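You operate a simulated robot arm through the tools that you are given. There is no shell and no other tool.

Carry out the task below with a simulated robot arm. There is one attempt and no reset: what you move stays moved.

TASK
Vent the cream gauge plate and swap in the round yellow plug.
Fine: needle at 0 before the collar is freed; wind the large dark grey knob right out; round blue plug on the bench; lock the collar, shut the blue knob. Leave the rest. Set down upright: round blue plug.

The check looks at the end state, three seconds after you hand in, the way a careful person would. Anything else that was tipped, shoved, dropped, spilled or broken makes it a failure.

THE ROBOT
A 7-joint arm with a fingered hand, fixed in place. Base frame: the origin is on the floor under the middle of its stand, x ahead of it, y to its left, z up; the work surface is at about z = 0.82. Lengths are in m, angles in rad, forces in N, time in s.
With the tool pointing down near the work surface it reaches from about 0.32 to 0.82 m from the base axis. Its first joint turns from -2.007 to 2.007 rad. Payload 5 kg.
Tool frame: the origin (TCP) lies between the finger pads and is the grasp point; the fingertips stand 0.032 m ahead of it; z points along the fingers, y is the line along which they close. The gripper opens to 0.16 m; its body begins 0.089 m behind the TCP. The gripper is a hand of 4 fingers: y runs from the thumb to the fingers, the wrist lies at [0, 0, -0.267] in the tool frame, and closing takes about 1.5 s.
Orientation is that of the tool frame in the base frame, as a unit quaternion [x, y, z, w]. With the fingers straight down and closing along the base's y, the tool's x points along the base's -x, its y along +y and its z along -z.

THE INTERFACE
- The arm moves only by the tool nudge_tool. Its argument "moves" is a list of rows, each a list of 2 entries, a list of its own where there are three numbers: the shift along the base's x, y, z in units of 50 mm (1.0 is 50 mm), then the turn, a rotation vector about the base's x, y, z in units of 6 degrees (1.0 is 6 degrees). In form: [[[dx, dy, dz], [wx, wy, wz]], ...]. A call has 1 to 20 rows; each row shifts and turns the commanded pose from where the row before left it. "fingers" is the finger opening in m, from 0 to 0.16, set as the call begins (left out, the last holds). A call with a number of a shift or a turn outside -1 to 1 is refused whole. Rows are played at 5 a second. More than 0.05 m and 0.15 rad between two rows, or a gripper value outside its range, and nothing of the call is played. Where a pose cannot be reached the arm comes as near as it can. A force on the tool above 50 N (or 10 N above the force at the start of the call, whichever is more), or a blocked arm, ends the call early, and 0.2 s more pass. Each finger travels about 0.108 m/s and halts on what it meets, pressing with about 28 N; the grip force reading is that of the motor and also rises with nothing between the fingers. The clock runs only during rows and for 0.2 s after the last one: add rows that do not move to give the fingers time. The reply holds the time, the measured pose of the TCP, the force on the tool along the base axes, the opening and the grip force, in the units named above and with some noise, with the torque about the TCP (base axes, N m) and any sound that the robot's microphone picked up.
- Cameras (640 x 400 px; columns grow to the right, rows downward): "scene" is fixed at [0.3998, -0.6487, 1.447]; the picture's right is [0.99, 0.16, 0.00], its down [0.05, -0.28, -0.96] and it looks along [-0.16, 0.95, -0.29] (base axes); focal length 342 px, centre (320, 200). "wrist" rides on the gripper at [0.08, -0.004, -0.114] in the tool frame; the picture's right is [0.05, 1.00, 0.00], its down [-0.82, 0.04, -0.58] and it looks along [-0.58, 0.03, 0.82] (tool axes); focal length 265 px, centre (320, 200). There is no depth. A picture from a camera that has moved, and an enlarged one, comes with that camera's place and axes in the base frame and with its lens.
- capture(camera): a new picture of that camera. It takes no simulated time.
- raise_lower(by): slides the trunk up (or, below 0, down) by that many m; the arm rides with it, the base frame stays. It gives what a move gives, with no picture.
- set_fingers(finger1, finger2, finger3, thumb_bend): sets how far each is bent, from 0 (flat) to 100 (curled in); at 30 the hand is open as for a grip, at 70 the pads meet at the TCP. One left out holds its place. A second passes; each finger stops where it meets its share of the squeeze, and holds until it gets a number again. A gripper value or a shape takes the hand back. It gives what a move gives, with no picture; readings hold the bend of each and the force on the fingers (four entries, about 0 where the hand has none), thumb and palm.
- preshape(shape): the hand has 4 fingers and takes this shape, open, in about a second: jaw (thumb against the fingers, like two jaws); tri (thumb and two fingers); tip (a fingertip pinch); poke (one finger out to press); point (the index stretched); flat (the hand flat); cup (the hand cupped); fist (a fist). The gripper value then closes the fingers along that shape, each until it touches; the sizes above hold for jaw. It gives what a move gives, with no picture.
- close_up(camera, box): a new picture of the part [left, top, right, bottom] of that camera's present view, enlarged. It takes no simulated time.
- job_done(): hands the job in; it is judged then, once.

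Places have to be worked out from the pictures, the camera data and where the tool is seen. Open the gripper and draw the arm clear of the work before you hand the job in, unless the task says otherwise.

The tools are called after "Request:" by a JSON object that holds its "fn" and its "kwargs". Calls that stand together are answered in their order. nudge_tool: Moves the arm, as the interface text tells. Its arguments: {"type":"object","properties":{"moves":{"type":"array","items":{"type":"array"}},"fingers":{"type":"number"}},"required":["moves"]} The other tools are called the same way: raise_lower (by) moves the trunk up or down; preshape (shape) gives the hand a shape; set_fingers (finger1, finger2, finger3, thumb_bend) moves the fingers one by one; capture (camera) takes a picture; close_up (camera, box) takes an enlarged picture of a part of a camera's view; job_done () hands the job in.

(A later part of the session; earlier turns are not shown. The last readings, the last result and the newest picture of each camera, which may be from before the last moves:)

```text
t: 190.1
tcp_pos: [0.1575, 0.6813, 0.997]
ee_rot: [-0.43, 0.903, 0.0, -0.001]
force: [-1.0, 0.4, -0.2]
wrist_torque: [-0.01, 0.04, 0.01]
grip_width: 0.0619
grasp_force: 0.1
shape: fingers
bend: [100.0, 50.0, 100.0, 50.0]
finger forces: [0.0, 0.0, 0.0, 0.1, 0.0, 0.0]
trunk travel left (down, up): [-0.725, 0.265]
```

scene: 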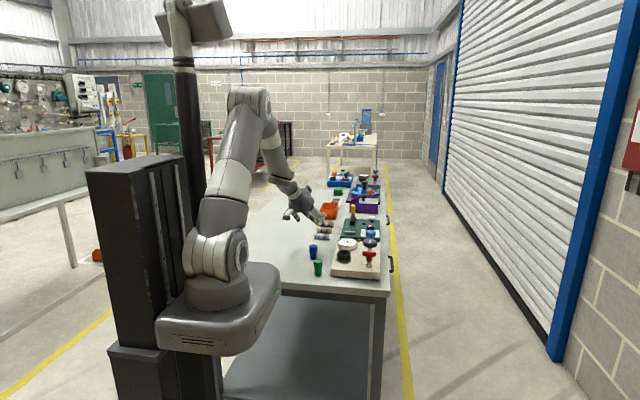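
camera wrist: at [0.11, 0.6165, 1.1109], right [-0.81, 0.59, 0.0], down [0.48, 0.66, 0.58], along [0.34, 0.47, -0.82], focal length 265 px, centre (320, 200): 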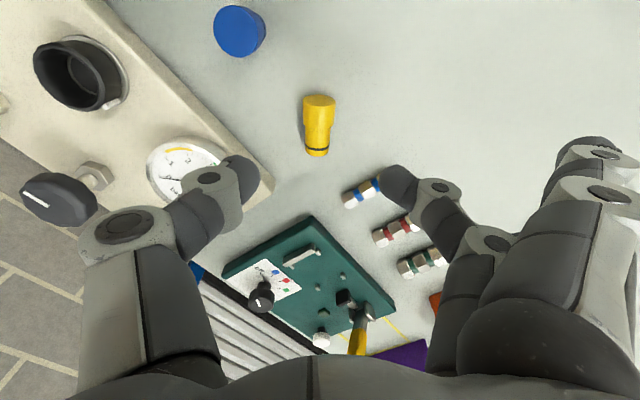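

The bore ring sits at the bottom of the collar. Now with fingers 1 and 3 curled I'll tilt the hand 40° outward and position over the cap, then descend to just above the pick height.

Request:
{"fn": "nudge_tool", "kwargs": {"moves": [[[0, 0, 0], [0, 0, 0.13]], [[-0.0205, -0.03, 0], [0.655, -0.5154, 0]], [[-0.0205, -0.03, 0], [0.655, -0.5154, 0]], [[-0.0205, -0.03, 0], [0.655, -0.5154, 0]], [[-0.0205, -0.03, 0], [0.655, -0.5154, 0]], [[-0.0205, -0.03, 0], [0.655, -0.5154, 0]], [[-0.0205, -0.03, 0], [0.655, -0.5154, 0]], [[-0.0205, -0.03, 0], [0.655, -0.5154, 0]], [[-0.0205, -0.03, 0], [0.655, -0.5154, 0]], [[0, 0, -0.6], [0, 0, 0]], [[0, 0, -0.6], [0, 0, 0]], [[0, 0, -0.6], [0, 0, 0]], [[0, 0, -0.4], [0, 0, 0]], [[0, 0, 0], [0, 0, 0]], [[0, 0, 0], [0, 0, 0]]]}}

Request:
{"fn": "close_up", "kwargs": {"camera": "scene", "box": [290, 200, 360, 265]}}

Request:
{"fn": "capture", "kwargs": {"camera": "wrist"}}

```text
t: 193.3
tcp_pos: [0.1497, 0.6686, 0.888]
ee_rot: [-0.41, 0.846, 0.15, 0.307]
force: [0.2, -0.3, -0.7]
wrist_torque: [-0.05, 0.01, -0.01]
grip_width: 0.0617
grasp_force: 0.0
shape: fingers
bend: [100.0, 50.0, 100.0, 50.0]
finger forces: [0.0, 0.1, 0.0, 0.0, 0.0, 0.0]
trunk travel left (down, up): [-0.725, 0.265]
```

```text
6.15 times, centred on (325, 232) of scene
camera zoom: at [0.3998, -0.6487, 1.447], right [0.99, 0.16, 0.0], down [0.05, -0.28, -0.96], along [-0.16, 0.95, -0.29], focal length 2107 px, centre (289, 0)
```

zoom: 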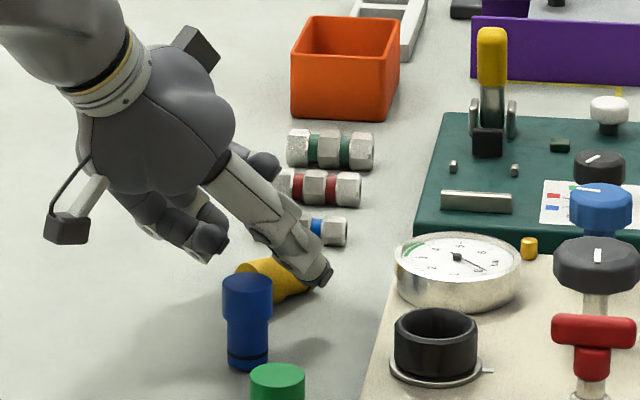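

```text
taken
camera wrist: at [0.0684, 0.5602, 0.9229], right [-0.81, 0.59, -0.03], down [0.13, 0.23, 0.97], along [0.58, 0.78, -0.26], focal length 265 px, centre (320, 200)
```

wrist: 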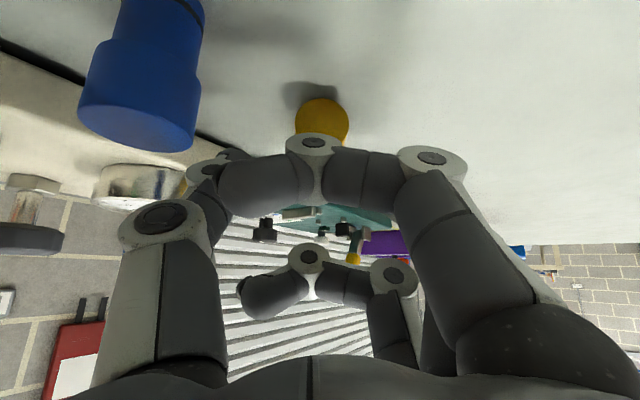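

From the wrist image the thumb's middle joint would end up directly above the blue plug if I go lower, so I won't. I'll back up, untilt, and move the yellow plug farther from the blue first.

Request:
{"fn": "nudge_tool", "kwargs": {"moves": [[[0, 0, 0.5], [0, 0, 0]], [[0, 0, 0.6], [0, 0, 0]], [[0, 0, 0.6], [0, 0, 0]], [[0.026, 0.036, 0.2], [-0.655, 0.5154, 0]], [[0.026, 0.036, 0.2], [-0.655, 0.5154, 0]], [[0.026, 0.036, 0], [-0.655, 0.5154, 0]], [[0.026, 0.036, 0], [-0.655, 0.5154, 0]], [[0.026, 0.036, 0], [-0.655, 0.5154, 0]], [[0.026, 0.036, 0], [-0.655, 0.5154, 0]], [[0.026, 0.036, 0], [-0.655, 0.5154, 0]], [[0.026, 0.036, 0], [-0.655, 0.5154, 0]], [[0, 0, 0], [0, 0, 0]], [[0, 0, 0], [0, 0, 0]]]}}

Request:
{"fn": "preshape", "kwargs": {"shape": "tip"}}

Request:
{"fn": "nudge_tool", "kwargs": {"moves": [[[0, 0, -0.4], [0, 0, 0]], [[0, 0, 0], [0, 0, 0]], [[0, 0, 0], [0, 0, 0]]], "fingers": 0.075}}

Request:
{"fn": "capture", "kwargs": {"camera": "wrist"}}

Request:
{"fn": "close_up", "kwargs": {"camera": "wrist", "box": [240, 60, 400, 180]}}

```text
t: 196.1
tcp_pos: [0.1601, 0.6815, 0.9914]
ee_rot: [-0.436, 0.9, 0.001, -0.001]
force: [0.2, -0.7, 0.6]
wrist_torque: [-0.02, -0.03, 0.0]
grip_width: 0.0618
grasp_force: 0.0
shape: fingers
bend: [100.0, 50.0, 100.0, 50.0]
finger forces: [0.1, 0.0, 0.1, 0.0, 0.0, 0.0]
trunk travel left (down, up): [-0.725, 0.265]
```

```text
t: 197.0
tcp_pos: [0.1602, 0.6823, 0.9909]
ee_rot: [-0.435, 0.9, -0.001, -0.001]
force: [0.5, 0.6, 0.9]
wrist_torque: [0.04, -0.01, -0.02]
grip_width: 0.1598
grasp_force: 0.1
shape: tip
bend: [1.0, 30.0, 1.0, 30.0]
finger forces: [0.1, 0.0, 0.0, 0.1, 0.0, 0.1]
trunk travel left (down, up): [-0.725, 0.265]
```

```text
t: 197.8
tcp_pos: [0.1601, 0.6829, 0.9711]
ee_rot: [-0.436, 0.9, 0.0, -0.001]
force: [-0.4, -0.4, 1.0]
wrist_torque: [0.0, 0.0, 0.0]
grip_width: 0.0758
grasp_force: 0.0
shape: tip
bend: [1.0, 73.0, 1.0, 70.0]
finger forces: [0.0, 0.0, 0.0, 0.0, 0.0, 0.0]
trunk travel left (down, up): [-0.725, 0.265]
```

```text
taken
camera wrist: at [0.1132, 0.6169, 1.0849], right [-0.82, 0.58, 0.0], down [0.47, 0.67, 0.58], along [0.33, 0.47, -0.82], focal length 265 px, centre (320, 200)
```

wrist: 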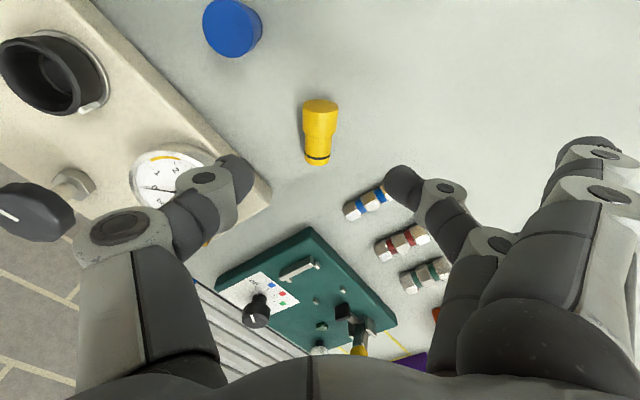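

```text
3.33 times, centred on (320, 120) of wrist
camera zoom: at [0.1132, 0.6169, 1.0849], right [-0.82, 0.58, 0.0], down [0.47, 0.67, 0.58], along [0.33, 0.47, -0.82], focal length 885 px, centre (320, 467)
```

zoom: 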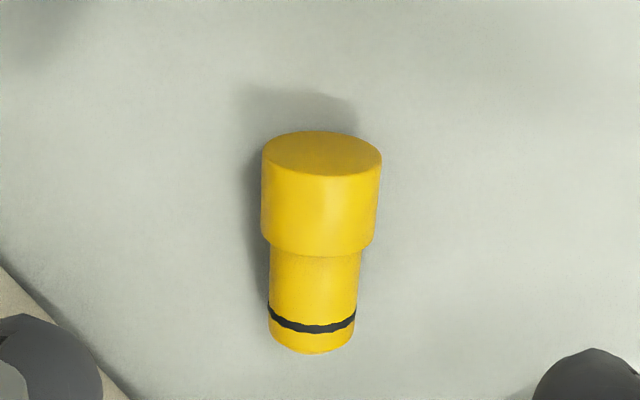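

Perfectly aligned on the cap. I'll descend, half-close, lower and pinch as before.

Request:
{"fn": "nudge_tool", "kwargs": {"moves": [[[0, 0, -0.6], [0, 0, 0]], [[0, 0, -0.6], [0, 0, 0]], [[0, 0, -0.55], [0, 0, 0]], [[0, 0, 0], [0, 0, 0]], [[0, 0, 0], [0, 0, 0]]]}}

Request:
{"fn": "nudge_tool", "kwargs": {"moves": [[[0, 0, 0], [0, 0, 0]], [[0, 0, 0], [0, 0, 0]], [[0, 0, -0.2], [0, 0, 0]], [[0, 0, -0.19], [0, 0, 0]], [[0, 0, 0], [0, 0, 0]]], "fingers": 0.048}}

Request:
{"fn": "nudge_tool", "kwargs": {"moves": [[[0, 0, 0], [0, 0, 0]], [[0, 0, 0], [0, 0, 0]], [[0, 0, 0], [0, 0, 0]], [[0, 0, 0], [0, 0, 0]], [[0, 0, 0], [0, 0, 0]]], "fingers": 0.005}}

Request:
{"fn": "nudge_tool", "kwargs": {"moves": [[[0, 0, 0.2], [0, 0, 0]], [[0, 0, 0.5], [0, 0, 0]], [[0, 0, 0.5], [0, 0, 0]], [[-0.3, 0.12, 0.2], [0, 0, 0]], [[-0.3, 0.12, 0], [0, 0, 0]], [[-0.3, 0.12, 0], [0, 0, 0]], [[0, 0, 0], [0, 0, 0]]]}}

Request:
{"fn": "capture", "kwargs": {"camera": "wrist"}}

```text
t: 199.0
tcp_pos: [0.1623, 0.6848, 0.8838]
ee_rot: [-0.435, 0.9, 0.0, 0.0]
force: [0.1, -0.1, -0.7]
wrist_torque: [0.03, 0.01, 0.01]
grip_width: 0.076
grasp_force: 0.0
shape: tip
bend: [1.0, 73.0, 1.0, 70.0]
finger forces: [0.1, 0.1, 0.0, 0.0, 0.1, 0.1]
trunk travel left (down, up): [-0.725, 0.265]
```

```text
t: 200.2
tcp_pos: [0.1616, 0.6842, 0.8645]
ee_rot: [-0.435, 0.901, 0.0, -0.002]
force: [-0.5, 0.5, 0.1]
wrist_torque: [0.0, -0.03, 0.03]
grip_width: 0.0488
grasp_force: 0.0
shape: tip
bend: [1.0, 73.0, 1.0, 70.0]
finger forces: [0.0, 0.1, 0.1, 0.0, 0.0, 0.0]
trunk travel left (down, up): [-0.725, 0.265]
```

```text
t: 201.4
tcp_pos: [0.1618, 0.6839, 0.8657]
ee_rot: [-0.436, 0.9, 0.0, -0.001]
force: [0.0, -0.6, 0.2]
wrist_torque: [0.0, 0.01, 0.02]
grip_width: 0.0241
grasp_force: 28.2
shape: tip
bend: [28.0, 73.0, 28.0, 70.0]
finger forces: [0.0, 23.0, 0.0, 0.0, 23.5, 0.0]
trunk travel left (down, up): [-0.725, 0.265]
```

```text
t: 203.0
tcp_pos: [0.1149, 0.7014, 0.9345]
ee_rot: [-0.436, 0.9, 0.0, -0.001]
force: [-0.4, -0.3, -0.7]
wrist_torque: [-0.01, 0.02, -0.02]
grip_width: 0.0242
grasp_force: 28.4
shape: tip
bend: [28.0, 73.0, 28.0, 70.0]
finger forces: [0.0, 23.2, 0.0, 0.0, 23.5, 0.1]
trunk travel left (down, up): [-0.725, 0.265]
```

```text
taken
camera wrist: at [0.068, 0.6353, 1.0482], right [-0.81, 0.58, 0.0], down [0.47, 0.67, 0.58], along [0.33, 0.47, -0.82], focal length 265 px, centre (320, 200)
```

wrist: 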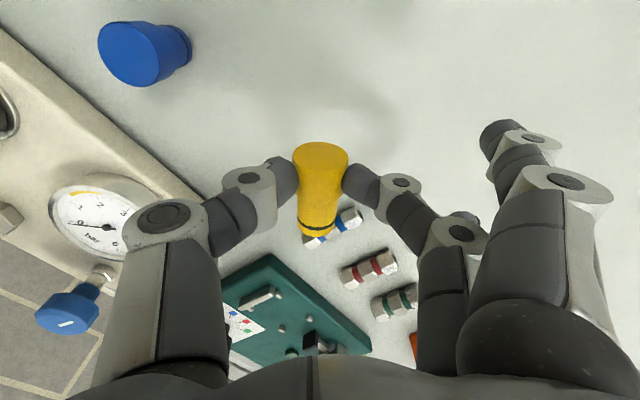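

I'm holding the yellow at about (0.115, 0.70). I'll lower the trunk a further 0.1, compensating with the arm, for more tilt freedom, and test the 40° tilt here before laying it down.

Request:
{"fn": "nudge_tool", "kwargs": {"moves": [[[0, 0, 0.8], [0, 0, 0]], [[0, 0, 0.8], [0, 0, 0]], [[0, 0, 0.6], [0, 0, 0]], [[0, 0, 0], [0, 0, 0]]]}}

Request:
{"fn": "raise_lower", "kwargs": {"by": -0.1}}

Request:
{"fn": "nudge_tool", "kwargs": {"moves": [[[0, 0, 0], [0.655, -0.5154, 0]], [[0, 0, 0], [0.655, -0.5154, 0]], [[0, 0, 0], [0.655, -0.5154, 0]], [[0, 0, 0], [0.655, -0.5154, 0]], [[0, 0, 0], [0.655, -0.5154, 0]], [[0, 0, 0], [0.655, -0.5154, 0]], [[0, 0, 0], [0.655, -0.5154, 0]], [[0, 0, 0], [0.655, -0.5154, 0]], [[0, 0, 0], [0, 0, 0]], [[0, 0, 0], [0, 0, 0]]]}}

Request:
{"fn": "capture", "kwargs": {"camera": "scene"}}

```text
t: 204.0
tcp_pos: [0.1139, 0.6994, 1.0475]
ee_rot: [-0.435, 0.9, 0.0, 0.0]
force: [0.0, 0.6, -1.0]
wrist_torque: [-0.02, 0.01, 0.0]
grip_width: 0.0238
grasp_force: 28.2
shape: tip
bend: [28.0, 73.0, 28.0, 70.0]
finger forces: [0.1, 23.1, 0.1, 0.0, 23.3, 0.0]
trunk travel left (down, up): [-0.725, 0.265]
```

```text
t: 205.3
tcp_pos: [0.1148, 0.6995, 0.946]
ee_rot: [-0.435, 0.9, -0.001, -0.001]
force: [0.5, 0.5, -0.7]
wrist_torque: [0.01, -0.01, -0.01]
grip_width: 0.0241
grasp_force: 27.6
shape: tip
bend: [28.0, 73.0, 28.0, 70.0]
finger forces: [0.0, 23.0, 0.0, 0.1, 23.5, 0.1]
trunk travel left (down, up): [-0.625, 0.365]
```

```text
t: 207.5
tcp_pos: [0.1152, 0.7004, 0.9468]
ee_rot: [-0.409, 0.846, 0.149, 0.307]
force: [-1.1, 0.1, -0.7]
wrist_torque: [-0.04, 0.01, 0.04]
grip_width: 0.0239
grasp_force: 27.7
shape: tip
bend: [28.0, 73.0, 28.0, 70.0]
finger forces: [0.0, 22.9, 0.0, 0.1, 23.3, 0.0]
trunk travel left (down, up): [-0.625, 0.365]
```

```text
taken
```

scene: 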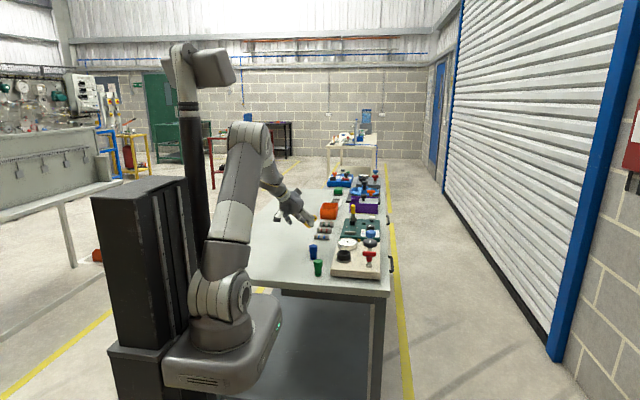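

The tilt is fully reachable here now. I'll untilt, lay the plug down at this spot, release, and rise.

Request:
{"fn": "nudge_tool", "kwargs": {"moves": [[[0, 0, 0], [-0.655, 0.5154, 0]], [[0, 0, 0], [-0.655, 0.5154, 0]], [[0, 0, 0], [-0.655, 0.5154, 0]], [[0, 0, 0], [-0.655, 0.5154, 0]], [[0, 0, 0], [-0.655, 0.5154, 0]], [[0, 0, 0], [-0.655, 0.5154, 0]], [[0, 0, 0], [-0.655, 0.5154, 0]], [[0, 0, 0], [-0.655, 0.5154, 0]], [[0, 0, -0.6], [0, 0, 0]], [[0, 0, -0.6], [0, 0, 0]], [[0, 0, -0.35], [0, 0, 0]], [[0, 0, 0], [0, 0, 0]], [[0, 0, 0], [0, 0, 0]]]}}

Request:
{"fn": "nudge_tool", "kwargs": {"moves": [[[0, 0, -0.04], [0, 0, 0]], [[0, 0, -0.03], [0, 0, 0]], [[0, 0, 0], [0, 0, 0]]]}}

Request:
{"fn": "close_up", "kwargs": {"camera": "scene", "box": [290, 205, 360, 265]}}

```text
t: 210.3
tcp_pos: [0.1136, 0.6994, 0.869]
ee_rot: [-0.436, 0.9, 0.0, -0.001]
force: [-0.3, 0.7, -0.2]
wrist_torque: [0.01, 0.0, -0.02]
grip_width: 0.0238
grasp_force: 27.8
shape: tip
bend: [28.0, 73.0, 28.0, 70.0]
finger forces: [0.0, 22.8, 0.0, 0.0, 23.4, 0.0]
trunk travel left (down, up): [-0.625, 0.365]
```

```text
t: 211.1
tcp_pos: [0.115, 0.6999, 0.8653]
ee_rot: [-0.436, 0.9, -0.001, -0.001]
force: [-0.8, 0.1, 0.8]
wrist_torque: [-0.01, 0.03, 0.02]
grip_width: 0.0239
grasp_force: 27.7
shape: tip
bend: [28.0, 73.0, 28.0, 70.0]
finger forces: [0.1, 23.2, 0.1, 0.0, 23.6, 0.0]
trunk travel left (down, up): [-0.625, 0.365]
```

```text
6.67 times, centred on (325, 235) of scene
camera zoom: at [0.3998, -0.6487, 1.447], right [0.99, 0.16, 0.0], down [0.05, -0.28, -0.96], along [-0.16, 0.95, -0.29], focal length 2282 px, centre (287, -33)
```

zoom: 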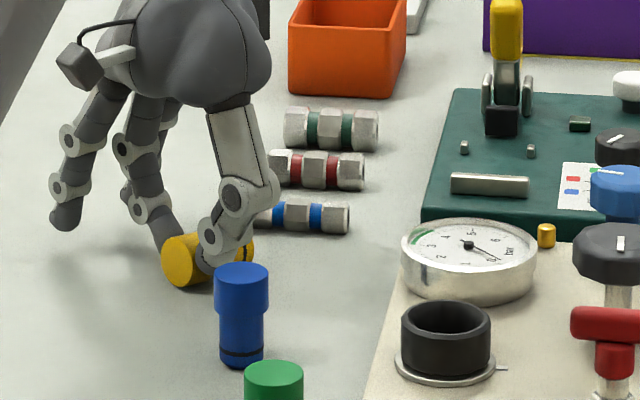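

Nearly touching the bench. I'll release, rise, and set the curled two-finger shape.

Request:
{"fn": "nudge_tool", "kwargs": {"moves": [[[0, 0, -0.02], [0, 0, 0]], [[0, 0, 0], [0, 0, 0]], [[0, 0, 0], [0, 0, 0]]], "fingers": 0.045}}

Request:
{"fn": "nudge_tool", "kwargs": {"moves": [[[0, 0, 0.1], [0, 0, 0]], [[0, 0, 0.4], [0, 0, 0]], [[0, 0, 0.8], [0, 0, 0]], [[0, 0, 0.8], [0, 0, 0]], [[0, 0, 0], [0, 0, 0]], [[0, 0, 0], [0, 0, 0]]], "fingers": 0.075}}

Request:
{"fn": "close_up", "kwargs": {"camera": "wrist", "box": [240, 60, 400, 180]}}

Request:
{"fn": "set_fingers", "kwargs": {"finger1": 100, "finger2": 50, "finger3": 100, "thumb_bend": 50}}

```text
t: 211.9
tcp_pos: [0.1141, 0.7, 0.8642]
ee_rot: [-0.435, 0.9, 0.0, -0.001]
force: [-0.5, 0.2, 0.4]
wrist_torque: [0.0, -0.04, 0.02]
grip_width: 0.0441
grasp_force: 0.1
shape: tip
bend: [1.0, 73.0, 1.0, 70.0]
finger forces: [0.1, 0.1, 0.0, 0.0, 0.1, 0.0]
trunk travel left (down, up): [-0.625, 0.365]
```

```text
t: 213.3
tcp_pos: [0.1167, 0.6999, 0.9685]
ee_rot: [-0.436, 0.9, 0.0, -0.001]
force: [-0.5, 0.2, 0.9]
wrist_torque: [0.0, -0.02, 0.0]
grip_width: 0.0743
grasp_force: 0.0
shape: tip
bend: [1.0, 73.0, 1.0, 70.0]
finger forces: [0.1, 0.0, 0.1, 0.0, 0.1, 0.1]
trunk travel left (down, up): [-0.625, 0.365]
```

```text
3.33 times, centred on (320, 120) of wrist
camera zoom: at [0.0692, 0.6335, 1.0818], right [-0.82, 0.58, 0.0], down [0.47, 0.67, 0.58], along [0.33, 0.47, -0.82], focal length 885 px, centre (320, 467)
```

zoom: 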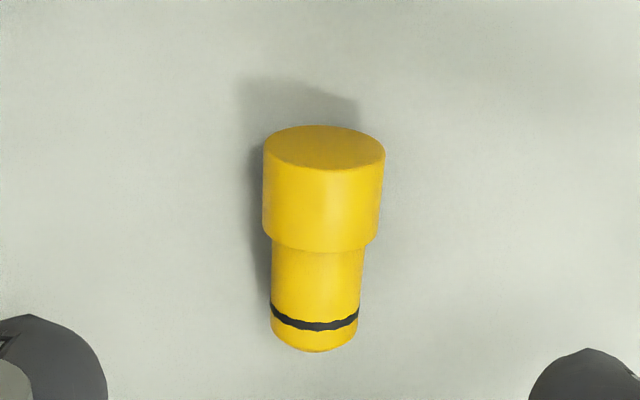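

```text
t: 214.3
tcp_pos: [0.1162, 0.6992, 0.9691]
ee_rot: [-0.435, 0.9, 0.0, -0.001]
force: [-0.3, -0.3, 0.3]
wrist_torque: [0.01, 0.04, -0.02]
grip_width: 0.0618
grasp_force: 0.1
shape: fingers
bend: [100.0, 50.0, 100.0, 50.0]
finger forces: [0.0, 0.0, 0.0, 0.0, 0.0, 0.1]
trunk travel left (down, up): [-0.625, 0.365]
```

The plug is aligned under the TCP, with the cap pointing to 232.5°. I'll tilt 40° outward and descend to about 2 cm above pick height, then check the clearance to the blue plug.

Request:
{"fn": "nudge_tool", "kwargs": {"moves": [[[0, 0, 0], [0, 0, 0.13]], [[-0.028, -0.033, 0], [0.661, -0.5075, 0]], [[-0.028, -0.033, 0], [0.661, -0.5075, 0]], [[-0.028, -0.033, 0], [0.661, -0.5075, 0]], [[-0.028, -0.033, 0], [0.661, -0.5075, 0]], [[-0.028, -0.033, 0], [0.661, -0.5075, 0]], [[-0.028, -0.033, 0], [0.661, -0.5075, 0]], [[-0.028, -0.033, 0], [0.661, -0.5075, 0]], [[-0.028, -0.033, 0], [0.661, -0.5075, 0]], [[0, 0, -0.6], [0, 0, 0]], [[0, 0, -0.6], [0, 0, 0]], [[0, 0, -0.6], [0, 0, 0]], [[0, 0, 0], [0, 0, 0]], [[0, 0, 0], [0, 0, 0]]]}}

Request:
{"fn": "close_up", "kwargs": {"camera": "scene", "box": [285, 205, 345, 260]}}

Request:
{"fn": "capture", "kwargs": {"camera": "wrist"}}

```text
t: 217.3
tcp_pos: [0.1023, 0.6852, 0.8796]
ee_rot: [-0.415, 0.843, 0.151, 0.306]
force: [0.9, 0.0, 0.3]
wrist_torque: [0.0, -0.02, 0.02]
grip_width: 0.0619
grasp_force: 0.1
shape: fingers
bend: [100.0, 50.0, 100.0, 50.0]
finger forces: [0.0, 0.1, 0.0, 0.0, 0.0, 0.0]
trunk travel left (down, up): [-0.625, 0.365]
```

```text
7.27 times, centred on (315, 232) of scene
camera zoom: at [0.3998, -0.6487, 1.447], right [0.99, 0.16, 0.0], down [0.05, -0.28, -0.96], along [-0.16, 0.95, -0.29], focal length 2490 px, centre (356, -36)
```

zoom: 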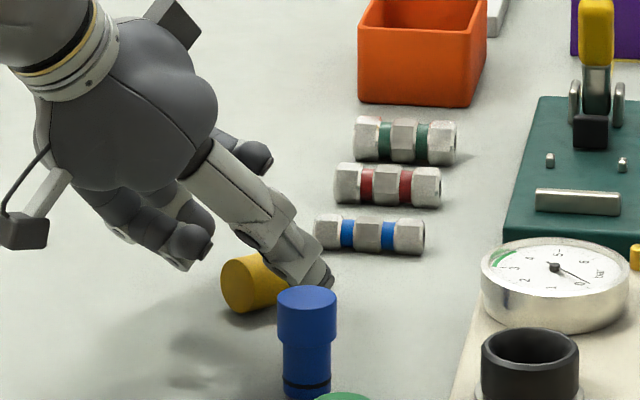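

```text
taken
camera wrist: at [0.0234, 0.5761, 0.915], right [-0.82, 0.58, -0.03], down [0.12, 0.23, 0.97], along [0.56, 0.78, -0.26], focal length 265 px, centre (320, 200)
```

wrist: 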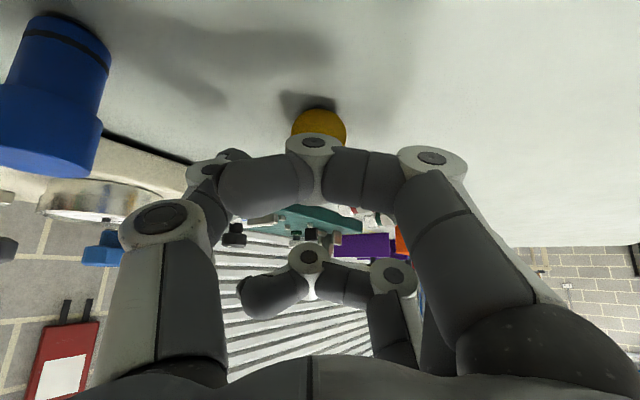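

About 2 cm of clearance to the blue plug is confirmed. I'll lower 18 mm, partly close, lower to the pick height and check the force.

Request:
{"fn": "nudge_tool", "kwargs": {"moves": [[[0.03, 0.01, -0.12], [0, 0, 0]], [[0.02, 0, -0.12], [0, 0, 0]], [[0, 0, -0.1], [0, 0, 0]], [[0, 0, 0], [0, 0, 0]]]}}

Request:
{"fn": "set_fingers", "kwargs": {"finger2": 58, "thumb_bend": 58}}

Request:
{"fn": "close_up", "kwargs": {"camera": "scene", "box": [295, 220, 345, 260]}}

Request:
{"fn": "capture", "kwargs": {"camera": "wrist"}}

```text
t: 218.3
tcp_pos: [0.1051, 0.6879, 0.8625]
ee_rot: [-0.415, 0.843, 0.152, 0.306]
force: [-1.2, 0.5, 0.6]
wrist_torque: [0.0, 0.01, 0.03]
grip_width: 0.0618
grasp_force: 0.0
shape: fingers
bend: [100.0, 50.0, 100.0, 50.0]
finger forces: [0.1, 0.1, 0.0, 0.1, 0.0, 0.0]
trunk travel left (down, up): [-0.625, 0.365]
```

```text
t: 219.3
tcp_pos: [0.1048, 0.6869, 0.862]
ee_rot: [-0.416, 0.843, 0.151, 0.305]
force: [-0.3, -0.4, 0.3]
wrist_torque: [-0.01, 0.01, 0.03]
grip_width: 0.0573
grasp_force: 0.1
shape: fingers
bend: [100.0, 57.0, 100.0, 57.0]
finger forces: [0.0, 0.0, 0.1, 0.0, 0.0, 0.0]
trunk travel left (down, up): [-0.625, 0.365]
```

```text
10.00 times, centred on (320, 240) of scene
camera zoom: at [0.3998, -0.6487, 1.447], right [0.99, 0.16, 0.0], down [0.05, -0.28, -0.96], along [-0.16, 0.95, -0.29], focal length 3424 px, centre (320, -200)
```

zoom: 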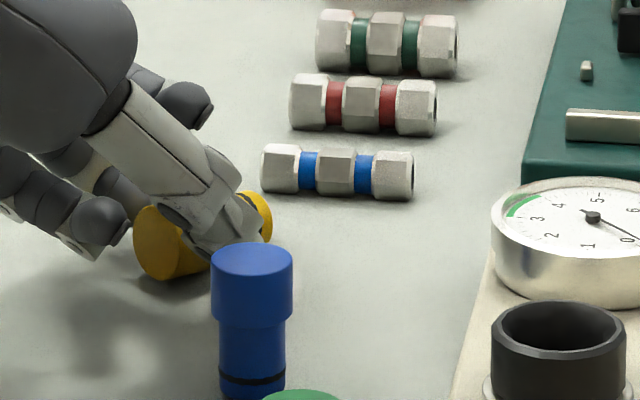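

```text
taken
camera wrist: at [0.0262, 0.5768, 0.8979], right [-0.82, 0.58, -0.03], down [0.12, 0.23, 0.97], along [0.56, 0.78, -0.26], focal length 265 px, centre (320, 200)
```

wrist: 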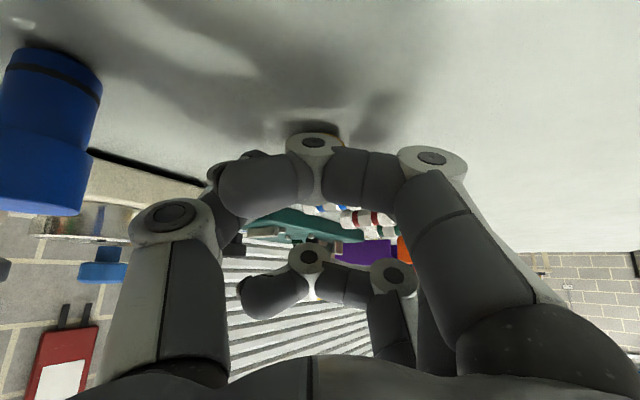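

The thumb and finger straddle the cap. I'll lower the last 6 mm and close finger 2 and thumb.

Request:
{"fn": "nudge_tool", "kwargs": {"moves": [[[0, -0.01, -0.06], [0, 0, 0]], [[0, 0, -0.06], [0, 0, 0]], [[0, 0, 0], [0, 0, 0]]]}}

Request:
{"fn": "set_fingers", "kwargs": {"finger2": 75, "thumb_bend": 75}}

Request:
{"fn": "close_up", "kwargs": {"camera": "scene", "box": [295, 220, 345, 260]}}

Request:
{"fn": "capture", "kwargs": {"camera": "wrist"}}

```text
t: 220.1
tcp_pos: [0.106, 0.6871, 0.8565]
ee_rot: [-0.415, 0.844, 0.151, 0.305]
force: [0.3, 0.0, -0.5]
wrist_torque: [-0.02, 0.01, 0.0]
grip_width: 0.0574
grasp_force: 0.0
shape: fingers
bend: [100.0, 57.0, 100.0, 57.0]
finger forces: [0.1, 0.1, 0.0, 0.0, 0.1, 0.0]
trunk travel left (down, up): [-0.625, 0.365]
```

```text
t: 221.1
tcp_pos: [0.1065, 0.6851, 0.856]
ee_rot: [-0.416, 0.843, 0.152, 0.306]
force: [-0.7, -0.3, 0.5]
wrist_torque: [-0.03, 0.03, 0.04]
grip_width: 0.0505
grasp_force: 12.3
shape: fingers
bend: [100.0, 60.0, 100.0, 69.0]
finger forces: [0.0, 12.3, 0.1, 0.1, 12.2, 0.0]
trunk travel left (down, up): [-0.625, 0.365]
```

```text
10.00 times, centred on (320, 240) of scene
camera zoom: at [0.3998, -0.6487, 1.447], right [0.99, 0.16, 0.0], down [0.05, -0.28, -0.96], along [-0.16, 0.95, -0.29], focal length 3424 px, centre (320, -200)
```

zoom: 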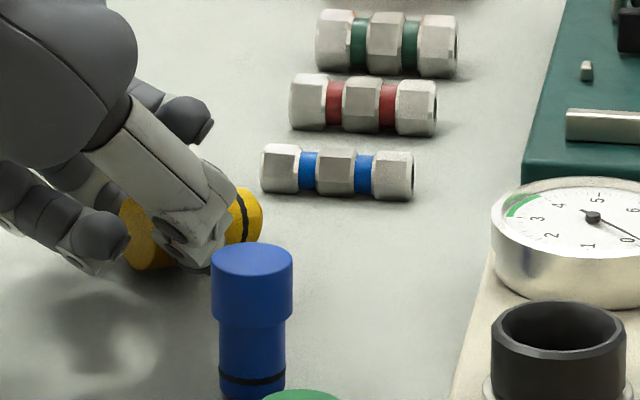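

```text
taken
camera wrist: at [0.0264, 0.5762, 0.8915], right [-0.82, 0.58, -0.03], down [0.12, 0.23, 0.97], along [0.56, 0.78, -0.26], focal length 265 px, centre (320, 200)
```

wrist: 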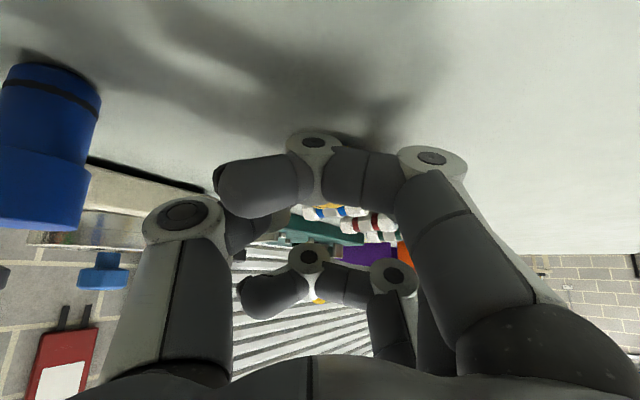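

The pinch holds with 12 N on each side. I'll lift slowly and check how the plug is held.

Request:
{"fn": "nudge_tool", "kwargs": {"moves": [[[0, 0, 0.1], [0, 0, 0]], [[0, 0, 0.2], [0, 0, 0]], [[0, 0, 0.4], [0, 0, 0]], [[0, 0, 0.6], [0, 0, 0]], [[0, 0, 0], [0, 0, 0]]]}}

Request:
{"fn": "close_up", "kwargs": {"camera": "scene", "box": [290, 195, 350, 245]}}

Request:
{"fn": "capture", "kwargs": {"camera": "wrist"}}

```text
t: 222.3
tcp_pos: [0.105, 0.6868, 0.92]
ee_rot: [-0.415, 0.844, 0.151, 0.306]
force: [0.2, 0.4, -1.8]
wrist_torque: [0.0, 0.01, -0.01]
grip_width: 0.0503
grasp_force: 11.4
shape: fingers
bend: [100.0, 60.0, 100.0, 69.0]
finger forces: [0.1, 12.3, 0.1, 0.0, 12.2, 0.0]
trunk travel left (down, up): [-0.625, 0.365]
```

```text
8.00 times, centred on (320, 220) of scene
camera zoom: at [0.3998, -0.6487, 1.447], right [0.99, 0.16, 0.0], down [0.05, -0.28, -0.96], along [-0.16, 0.95, -0.29], focal length 2739 px, centre (320, 40)
```

zoom: 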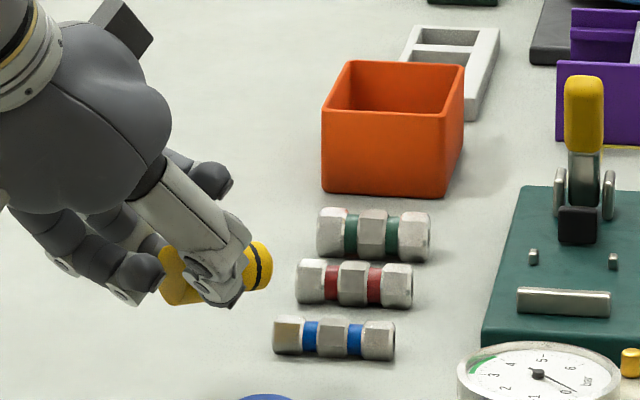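

```text
taken
camera wrist: at [0.026, 0.5765, 0.956], right [-0.82, 0.58, -0.03], down [0.12, 0.23, 0.97], along [0.56, 0.78, -0.26], focal length 265 px, centre (320, 200)
```

wrist: 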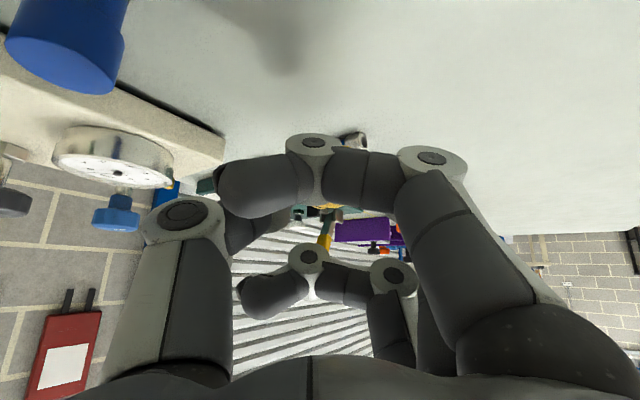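

The plug is held rigidly. I'll rotate the hand back to vertical, which brings the plug's bottom 40° downward, while rising to about 1.03.

Request:
{"fn": "nudge_tool", "kwargs": {"moves": [[[0, 0, 0.4], [-0.661, 0.5075, 0]], [[0, 0, 0.4], [-0.661, 0.5075, 0]], [[0, 0, 0.4], [-0.661, 0.5075, 0]], [[0, 0, 0.4], [-0.661, 0.5075, 0]], [[0, 0, 0.4], [-0.661, 0.5075, 0]], [[0, 0, 0.2], [-0.661, 0.5075, 0]], [[0, 0, 0], [-0.661, 0.5075, 0]], [[0, 0, 0], [-0.661, 0.5075, 0]], [[0, 0, 0], [0, 0, 0]], [[0, 0, 0], [0, 0, 0]]]}}

Request:
{"fn": "close_up", "kwargs": {"camera": "scene", "box": [290, 170, 350, 220]}}

```text
t: 224.5
tcp_pos: [0.1061, 0.6848, 1.0319]
ee_rot: [-0.441, 0.897, 0.0, -0.001]
force: [-0.3, -0.4, -1.2]
wrist_torque: [-0.02, 0.02, 0.02]
grip_width: 0.0501
grasp_force: 11.6
shape: fingers
bend: [100.0, 60.0, 100.0, 69.0]
finger forces: [0.0, 12.2, 0.2, 0.0, 12.1, 0.0]
trunk travel left (down, up): [-0.625, 0.365]
```

```text
8.00 times, centred on (320, 195) of scene
camera zoom: at [0.3998, -0.6487, 1.447], right [0.99, 0.16, 0.0], down [0.05, -0.28, -0.96], along [-0.16, 0.95, -0.29], focal length 2739 px, centre (320, 240)
```

zoom: 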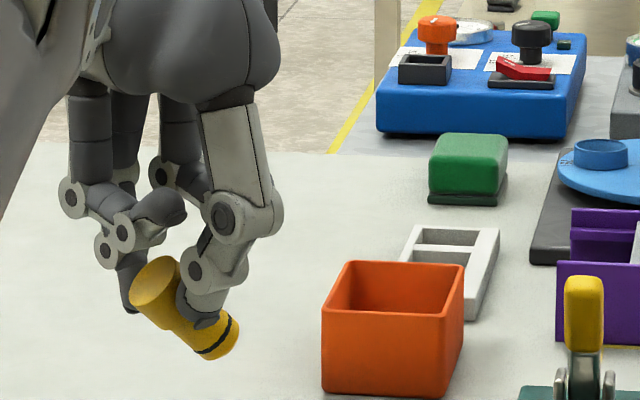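

The plug now hangs bottom-down at about 40° with the hand vertical. I'll yaw about -178° (φ from 142° to -35°) at height while moving toward the socket area.

Request:
{"fn": "nudge_tool", "kwargs": {"moves": [[[0.08, -0.0867, 0.05], [0, 0, -0.986]], [[0.08, -0.0867, 0.05], [0, 0, -0.986]], [[0.08, -0.0867, 0.05], [0, 0, -0.986]], [[0.08, -0.0867, 0.05], [0, 0, -0.986]], [[0.08, -0.0867, 0.05], [0, 0, -0.986]], [[0.08, -0.0867, 0], [0, 0, -0.986]], [[0.08, -0.0867, 0], [0, 0, -0.986]], [[0.08, -0.0867, 0], [0, 0, -0.986]], [[0.08, -0.0867, 0], [0, 0, -0.986]], [[0.08, -0.0867, 0], [0, 0, -0.986]], [[0.08, -0.0867, 0], [0, 0, -0.986]], [[0.08, -0.0867, 0], [0, 0, -0.986]], [[0.08, -0.0867, 0], [0, 0, -0.986]], [[0.08, -0.0867, 0], [0, 0, -0.986]], [[0.08, -0.0867, 0], [0, 0, -0.986]], [[0, 0, 0], [0, 0, 0]]]}}

Request:
{"fn": "nudge_tool", "kwargs": {"moves": [[[0.08, -0.0867, 0], [0, 0, -0.986]], [[0.08, -0.0867, 0], [0, 0, -0.986]], [[0.08, -0.0867, 0], [0, 0, -0.986]], [[0.08, -0.0867, 0], [0, 0, -0.986]], [[0.08, -0.0867, 0], [0, 0, -0.986]], [[0.08, -0.0867, 0], [0, 0, -0.986]], [[0.08, -0.0867, 0], [0, 0, -0.986]], [[0.08, -0.0867, 0], [0, 0, -0.986]], [[0.08, -0.0867, 0], [0, 0, -0.986]], [[0.08, -0.0867, 0], [0, 0, -0.986]], [[0.08, -0.0867, 0], [0, 0, -0.986]], [[0.08, -0.0867, 0], [0, 0, -0.986]], [[0.08, -0.0867, 0], [0, 0, -0.986]], [[0.08, -0.0867, 0], [0, 0, -0.986]], [[0.08, -0.0867, 0], [0, 0, -0.986]], [[0, 0, 0], [0, 0, 0]], [[0, 0, 0], [0, 0, 0]]]}}

Request:
{"fn": "capture", "kwargs": {"camera": "scene"}}

Request:
{"fn": "capture", "kwargs": {"camera": "wrist"}}

```text
t: 227.9
tcp_pos: [0.1644, 0.6213, 1.0433]
ee_rot: [0.313, 0.95, 0.0, -0.001]
force: [-0.5, -0.4, -0.7]
wrist_torque: [0.02, 0.0, -0.02]
grip_width: 0.0507
grasp_force: 12.0
shape: fingers
bend: [100.0, 60.0, 100.0, 70.0]
finger forces: [0.0, 12.3, 0.0, 0.0, 12.1, 0.1]
trunk travel left (down, up): [-0.625, 0.365]
```

```text
t: 231.5
tcp_pos: [0.2254, 0.5576, 1.0448]
ee_rot: [0.888, 0.46, 0.0, 0.0]
force: [-0.3, 0.5, -1.0]
wrist_torque: [-0.01, 0.0, 0.03]
grip_width: 0.0501
grasp_force: 12.5
shape: fingers
bend: [100.0, 60.0, 100.0, 70.0]
finger forces: [0.1, 12.2, 0.0, 0.0, 12.1, 0.0]
trunk travel left (down, up): [-0.625, 0.365]
```

```text
taken
```

scene: 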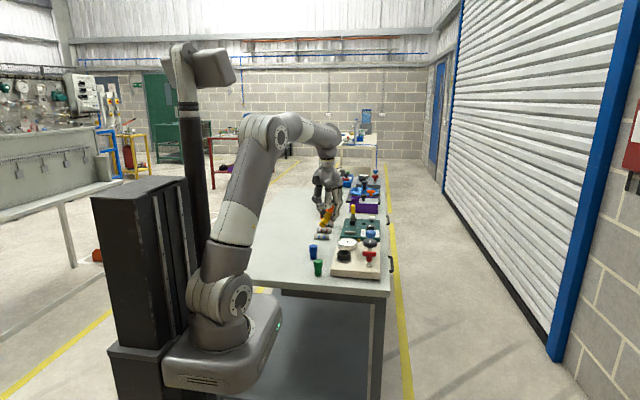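

```text
taken
camera wrist: at [0.2684, 0.6243, 1.1583], right [0.85, -0.53, 0.0], down [-0.44, -0.69, 0.58], along [-0.31, -0.49, -0.82], focal length 265 px, centre (320, 200)
```

wrist: 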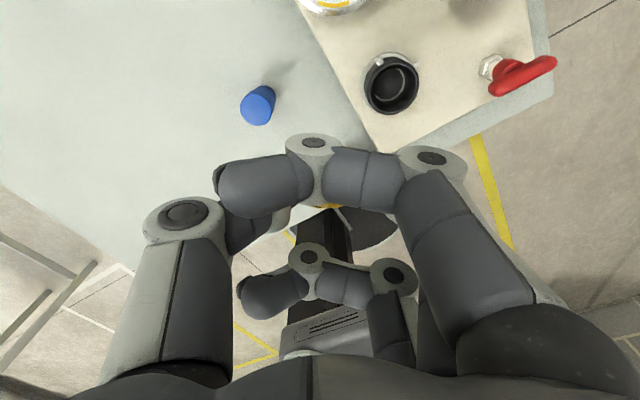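

Now at φ of about -35° with the plug pointing bottom-down toward the robot side. I'll tilt the hand 50° outward (toward 55°) to bring the plug upright, moving toward the socket at height.

Request:
{"fn": "nudge_tool", "kwargs": {"moves": [[[0.089, -0.115, 0], [0.681, -0.48, 0]], [[0.089, -0.115, 0], [0.681, -0.48, 0]], [[0.089, -0.115, 0], [0.681, -0.48, 0]], [[0.089, -0.115, 0], [0.681, -0.48, 0]], [[0.089, -0.115, 0], [0.681, -0.48, 0]], [[0.089, -0.115, 0], [0.681, -0.48, 0]], [[0.089, -0.115, 0], [0.681, -0.48, 0]], [[0.089, -0.115, 0], [0.681, -0.48, 0]], [[0.089, -0.115, 0], [0.681, -0.48, 0]], [[0.089, -0.115, 0], [0.681, -0.48, 0]], [[0, 0, 0], [0, 0, 0]], [[0, 0, 0], [0, 0, 0]]]}}

Request:
{"fn": "capture", "kwargs": {"camera": "scene"}}

Request:
{"fn": "close_up", "kwargs": {"camera": "scene", "box": [310, 180, 390, 260]}}

Request:
{"fn": "capture", "kwargs": {"camera": "wrist"}}

```text
t: 234.1
tcp_pos: [0.2715, 0.4978, 1.0452]
ee_rot: [0.804, 0.417, 0.376, -0.195]
force: [-0.3, -0.3, 0.0]
wrist_torque: [-0.02, 0.01, -0.02]
grip_width: 0.0501
grasp_force: 12.5
shape: fingers
bend: [100.0, 60.0, 100.0, 70.0]
finger forces: [0.1, 12.2, 0.0, 0.0, 12.1, 0.0]
trunk travel left (down, up): [-0.625, 0.365]
```

```text
taken
```

scene: 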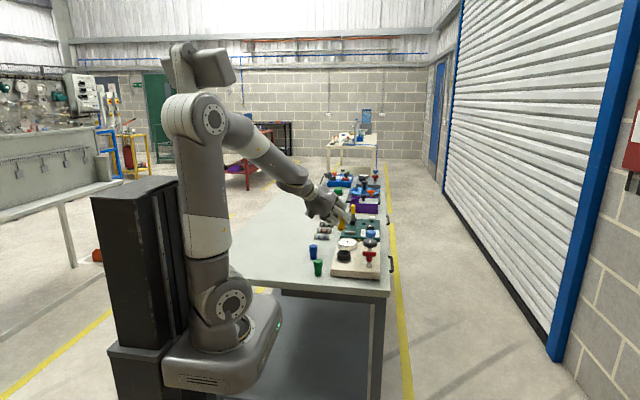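

```text
5.00 times, centred on (350, 220) of scene
camera zoom: at [0.3998, -0.6487, 1.447], right [0.99, 0.16, 0.0], down [0.05, -0.28, -0.96], along [-0.16, 0.95, -0.29], focal length 1712 px, centre (170, 100)
```

zoom: 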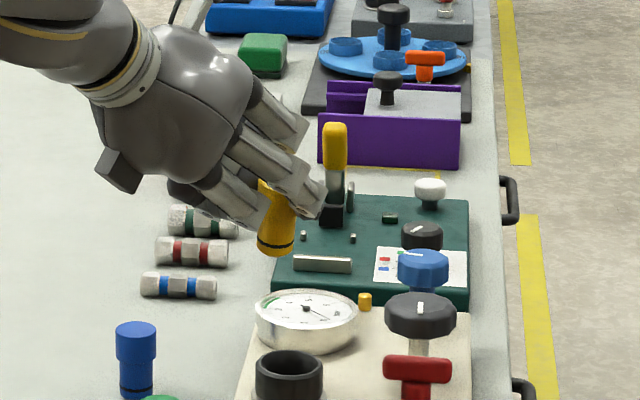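

```text
taken
camera wrist: at [0.2468, 0.4715, 1.1788], right [0.84, -0.55, 0.04], down [-0.52, -0.81, -0.25], along [0.17, 0.19, -0.97], focal length 265 px, centre (320, 200)
```

wrist: 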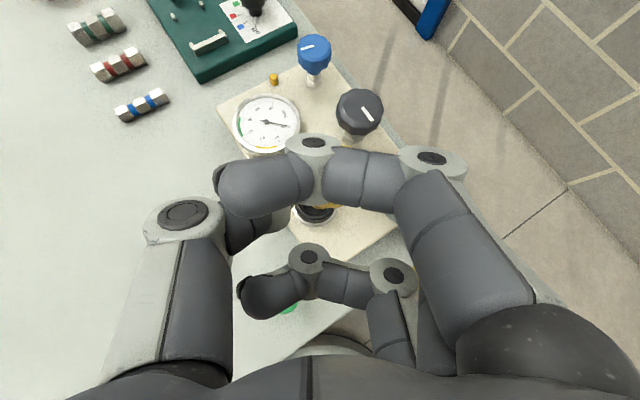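

The plug is now upright over the work with the hand tilted 50°. I'll enlarge to measure its verticality and position precisely.

Request:
{"fn": "close_up", "kwargs": {"camera": "scene", "box": [352, 210, 384, 236]}}

Request:
{"fn": "close_up", "kwargs": {"camera": "wrist", "box": [260, 150, 400, 260]}}

```text
15.38 times, centred on (368, 223) of scene
camera zoom: at [0.3998, -0.6487, 1.447], right [0.99, 0.16, 0.0], down [0.05, -0.28, -0.96], along [-0.16, 0.95, -0.29], focal length 5267 px, centre (-418, -154)
```

zoom: 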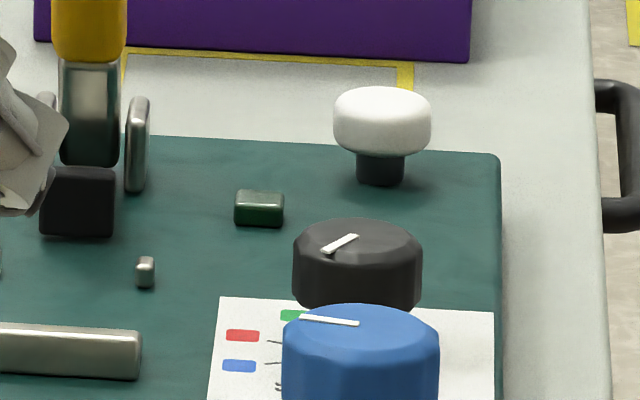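

```text
3.64 times, centred on (330, 205) of wrist
camera zoom: at [0.2468, 0.4715, 1.1788], right [0.84, -0.55, 0.04], down [-0.52, -0.81, -0.25], along [0.17, 0.19, -0.97], focal length 965 px, centre (284, 182)
```

zoom: 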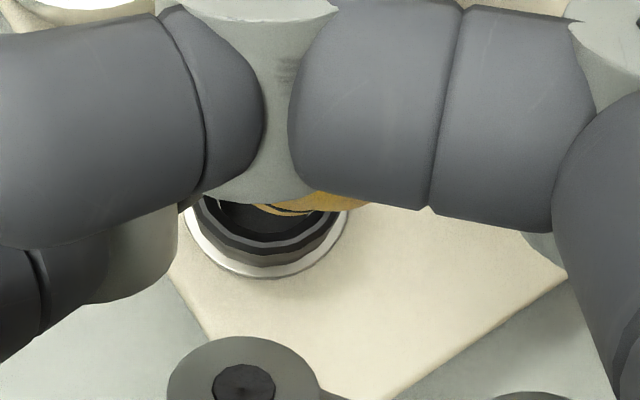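

That box missed the plug; it's near native (341, 226). I'll re-take it.

Request:
{"fn": "close_up", "kwargs": {"camera": "scene", "box": [325, 211, 357, 237]}}

```text
15.38 times, centred on (341, 224) of scene
camera zoom: at [0.3998, -0.6487, 1.447], right [0.99, 0.16, 0.0], down [0.05, -0.28, -0.96], along [-0.16, 0.95, -0.29], focal length 5267 px, centre (-3, -169)
```

zoom: 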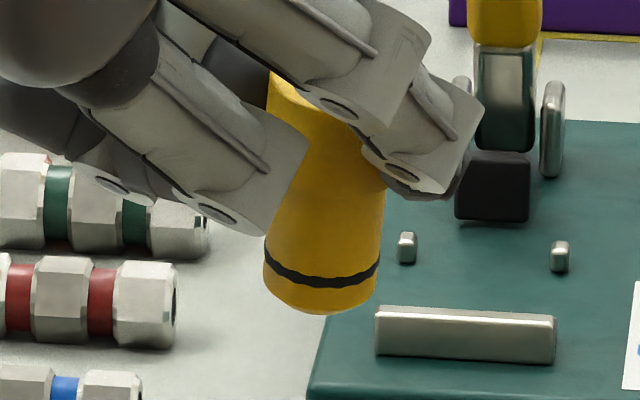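

The plug leans about 5.5° with its top toward +x. I'll yaw the hand +35° about the vertical to see the other component of the lean and the plug's offset from the TCP.

Request:
{"fn": "nudge_tool", "kwargs": {"moves": [[[0, 0, 0], [0, 0, 0.978]], [[0, 0, 0], [0, 0, 0.978]], [[0, 0, 0], [0, 0, 0.978]], [[0, 0, 0], [0, 0, 0.978]], [[0, 0, 0], [0, 0, 0.978]], [[0, 0, 0], [0, 0, 0.977]], [[0, 0, 0], [0, 0, 0]], [[0, 0, 0], [0, 0, 0]]]}}

Request:
{"fn": "capture", "kwargs": {"camera": "scene"}}

Request:
{"fn": "close_up", "kwargs": {"camera": "scene", "box": [325, 205, 365, 237]}}

```text
t: 235.9
tcp_pos: [0.2698, 0.4984, 1.0439]
ee_rot: [0.641, 0.641, 0.299, -0.299]
force: [-0.5, 0.7, -1.0]
wrist_torque: [0.03, 0.01, -0.02]
grip_width: 0.0503
grasp_force: 12.3
shape: fingers
bend: [100.0, 60.0, 100.0, 70.0]
finger forces: [0.1, 12.1, 0.1, 0.0, 12.0, 0.0]
trunk travel left (down, up): [-0.625, 0.365]
```

```text
taken
```

scene: 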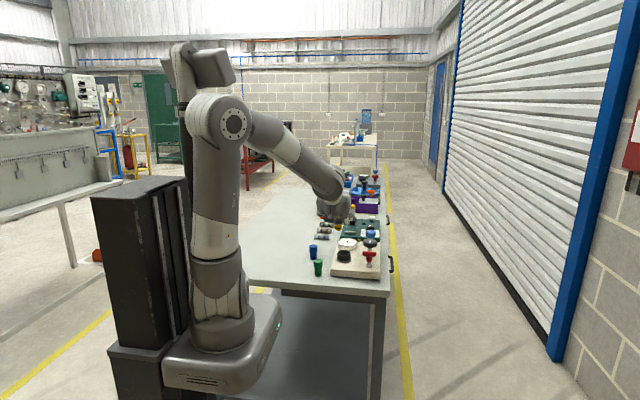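

```text
12.50 times, centred on (345, 221) of scene
camera zoom: at [0.3998, -0.6487, 1.447], right [0.99, 0.16, 0.0], down [0.05, -0.28, -0.96], along [-0.16, 0.95, -0.29], focal length 4280 px, centre (8, -62)
```

zoom: 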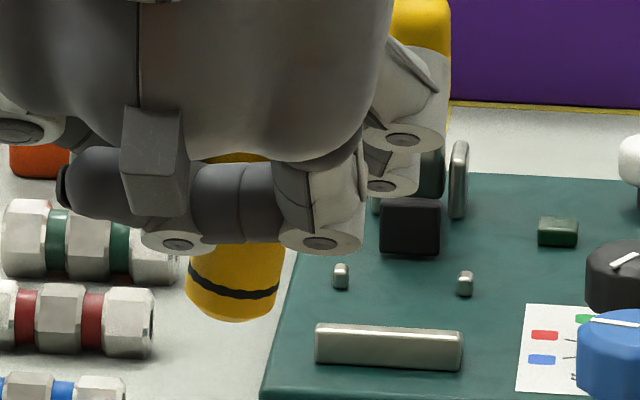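

I'll look at the standing blue plug at the same magnification as an upright reference for edges and stripe slope.

Request:
{"fn": "close_up", "kwargs": {"camera": "scene", "box": [297, 238, 329, 264]}}

Request:
{"fn": "close_up", "kwargs": {"camera": "scene", "box": [331, 218, 347, 231]}}

```text
15.38 times, centred on (313, 251) of scene
camera zoom: at [0.3998, -0.6487, 1.447], right [0.99, 0.16, 0.0], down [0.05, -0.28, -0.96], along [-0.16, 0.95, -0.29], focal length 5267 px, centre (428, -585)
```

zoom: 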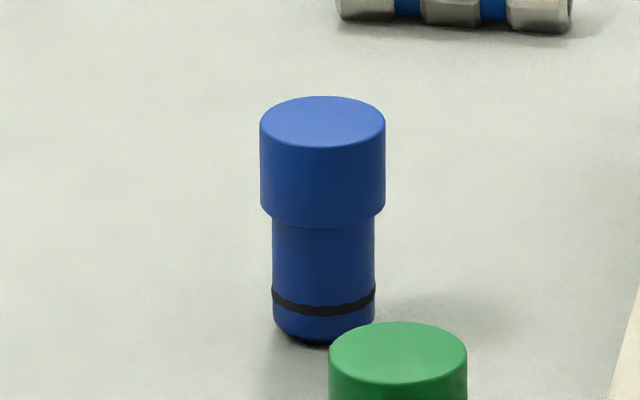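

```text
16.00 times, centred on (339, 224) of scene
camera zoom: at [0.3998, -0.6487, 1.447], right [0.99, 0.16, 0.0], down [0.05, -0.28, -0.96], along [-0.16, 0.95, -0.29], focal length 5478 px, centre (16, -192)
```

zoom: 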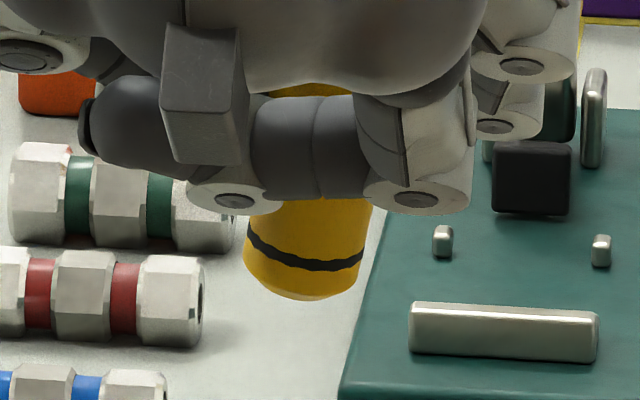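

Reference vs plug: at this yaw the plug leans about 10° (top toward +x), and combining both views gives a lean of (0.16, -0.077). I'll apply the correcting rotation and re-measure.

Request:
{"fn": "nudge_tool", "kwargs": {"moves": [[[0, 0, 0], [-0.364, -0.7565, 0]], [[0, 0, 0], [-0.364, -0.7565, 0]], [[0, 0, 0], [0, 0, 0]], [[0, 0, 0], [0, 0, 0]]]}}

Request:
{"fn": "close_up", "kwargs": {"camera": "scene", "box": [331, 216, 351, 232]}}

```text
t: 236.9
tcp_pos: [0.2711, 0.4992, 1.0432]
ee_rot: [0.626, 0.674, 0.324, -0.222]
force: [-0.7, -0.8, -1.0]
wrist_torque: [0.0, -0.01, -0.01]
grip_width: 0.0502
grasp_force: 11.7
shape: fingers
bend: [100.0, 60.0, 100.0, 70.0]
finger forces: [0.1, 12.1, 0.0, 0.0, 12.0, 0.0]
trunk travel left (down, up): [-0.625, 0.365]
```

```text
16.00 times, centred on (341, 224) of scene
camera zoom: at [0.3998, -0.6487, 1.447], right [0.99, 0.16, 0.0], down [0.05, -0.28, -0.96], along [-0.16, 0.95, -0.29], focal length 5478 px, centre (-16, -184)
```

zoom: 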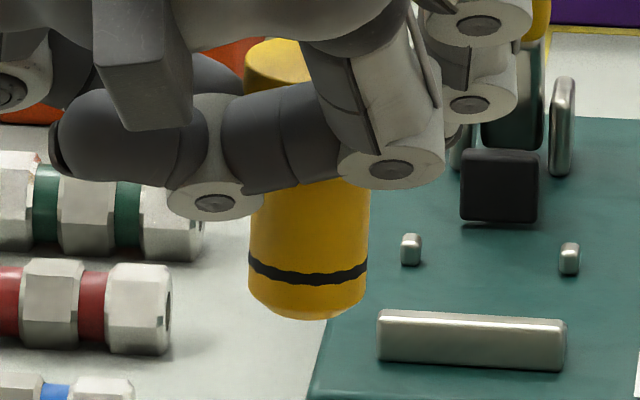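

Nearly vertical here (residual about 1.5°). I'll yaw back to c of about 55° to check the other component.

Request:
{"fn": "nudge_tool", "kwargs": {"moves": [[[0, 0, 0], [0, 0, -0.978]], [[0, 0, 0], [0, 0, -0.978]], [[0, 0, 0], [0, 0, -0.978]], [[0, 0, 0], [0, 0, -0.978]], [[0, 0, 0], [0, 0, -0.978]], [[0, 0, 0], [0, 0, -0.977]], [[0, 0, 0], [0, 0, 0]], [[0, 0, 0], [0, 0, 0]]]}}

Request:
{"fn": "close_up", "kwargs": {"camera": "scene", "box": [331, 216, 351, 232]}}

```text
t: 238.7
tcp_pos: [0.2718, 0.4994, 1.0436]
ee_rot: [0.8, 0.452, 0.377, -0.114]
force: [0.5, 1.1, -1.0]
wrist_torque: [-0.05, -0.01, 0.0]
grip_width: 0.0505
grasp_force: 11.6
shape: fingers
bend: [100.0, 60.0, 100.0, 70.0]
finger forces: [0.0, 12.1, 0.1, 0.0, 12.1, 0.0]
trunk travel left (down, up): [-0.625, 0.365]
```

```text
16.00 times, centred on (341, 224) of scene
camera zoom: at [0.3998, -0.6487, 1.447], right [0.99, 0.16, 0.0], down [0.05, -0.28, -0.96], along [-0.16, 0.95, -0.29], focal length 5478 px, centre (-16, -184)
```

zoom: 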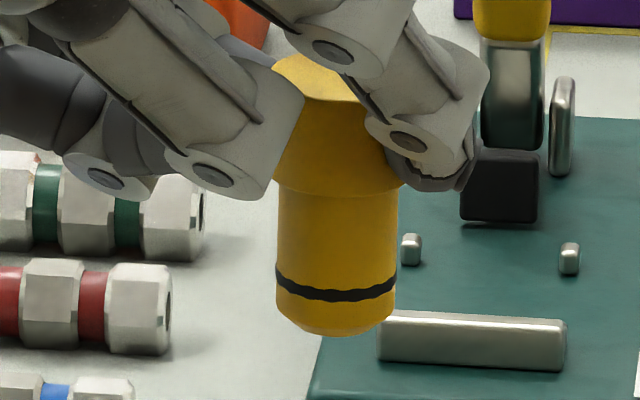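

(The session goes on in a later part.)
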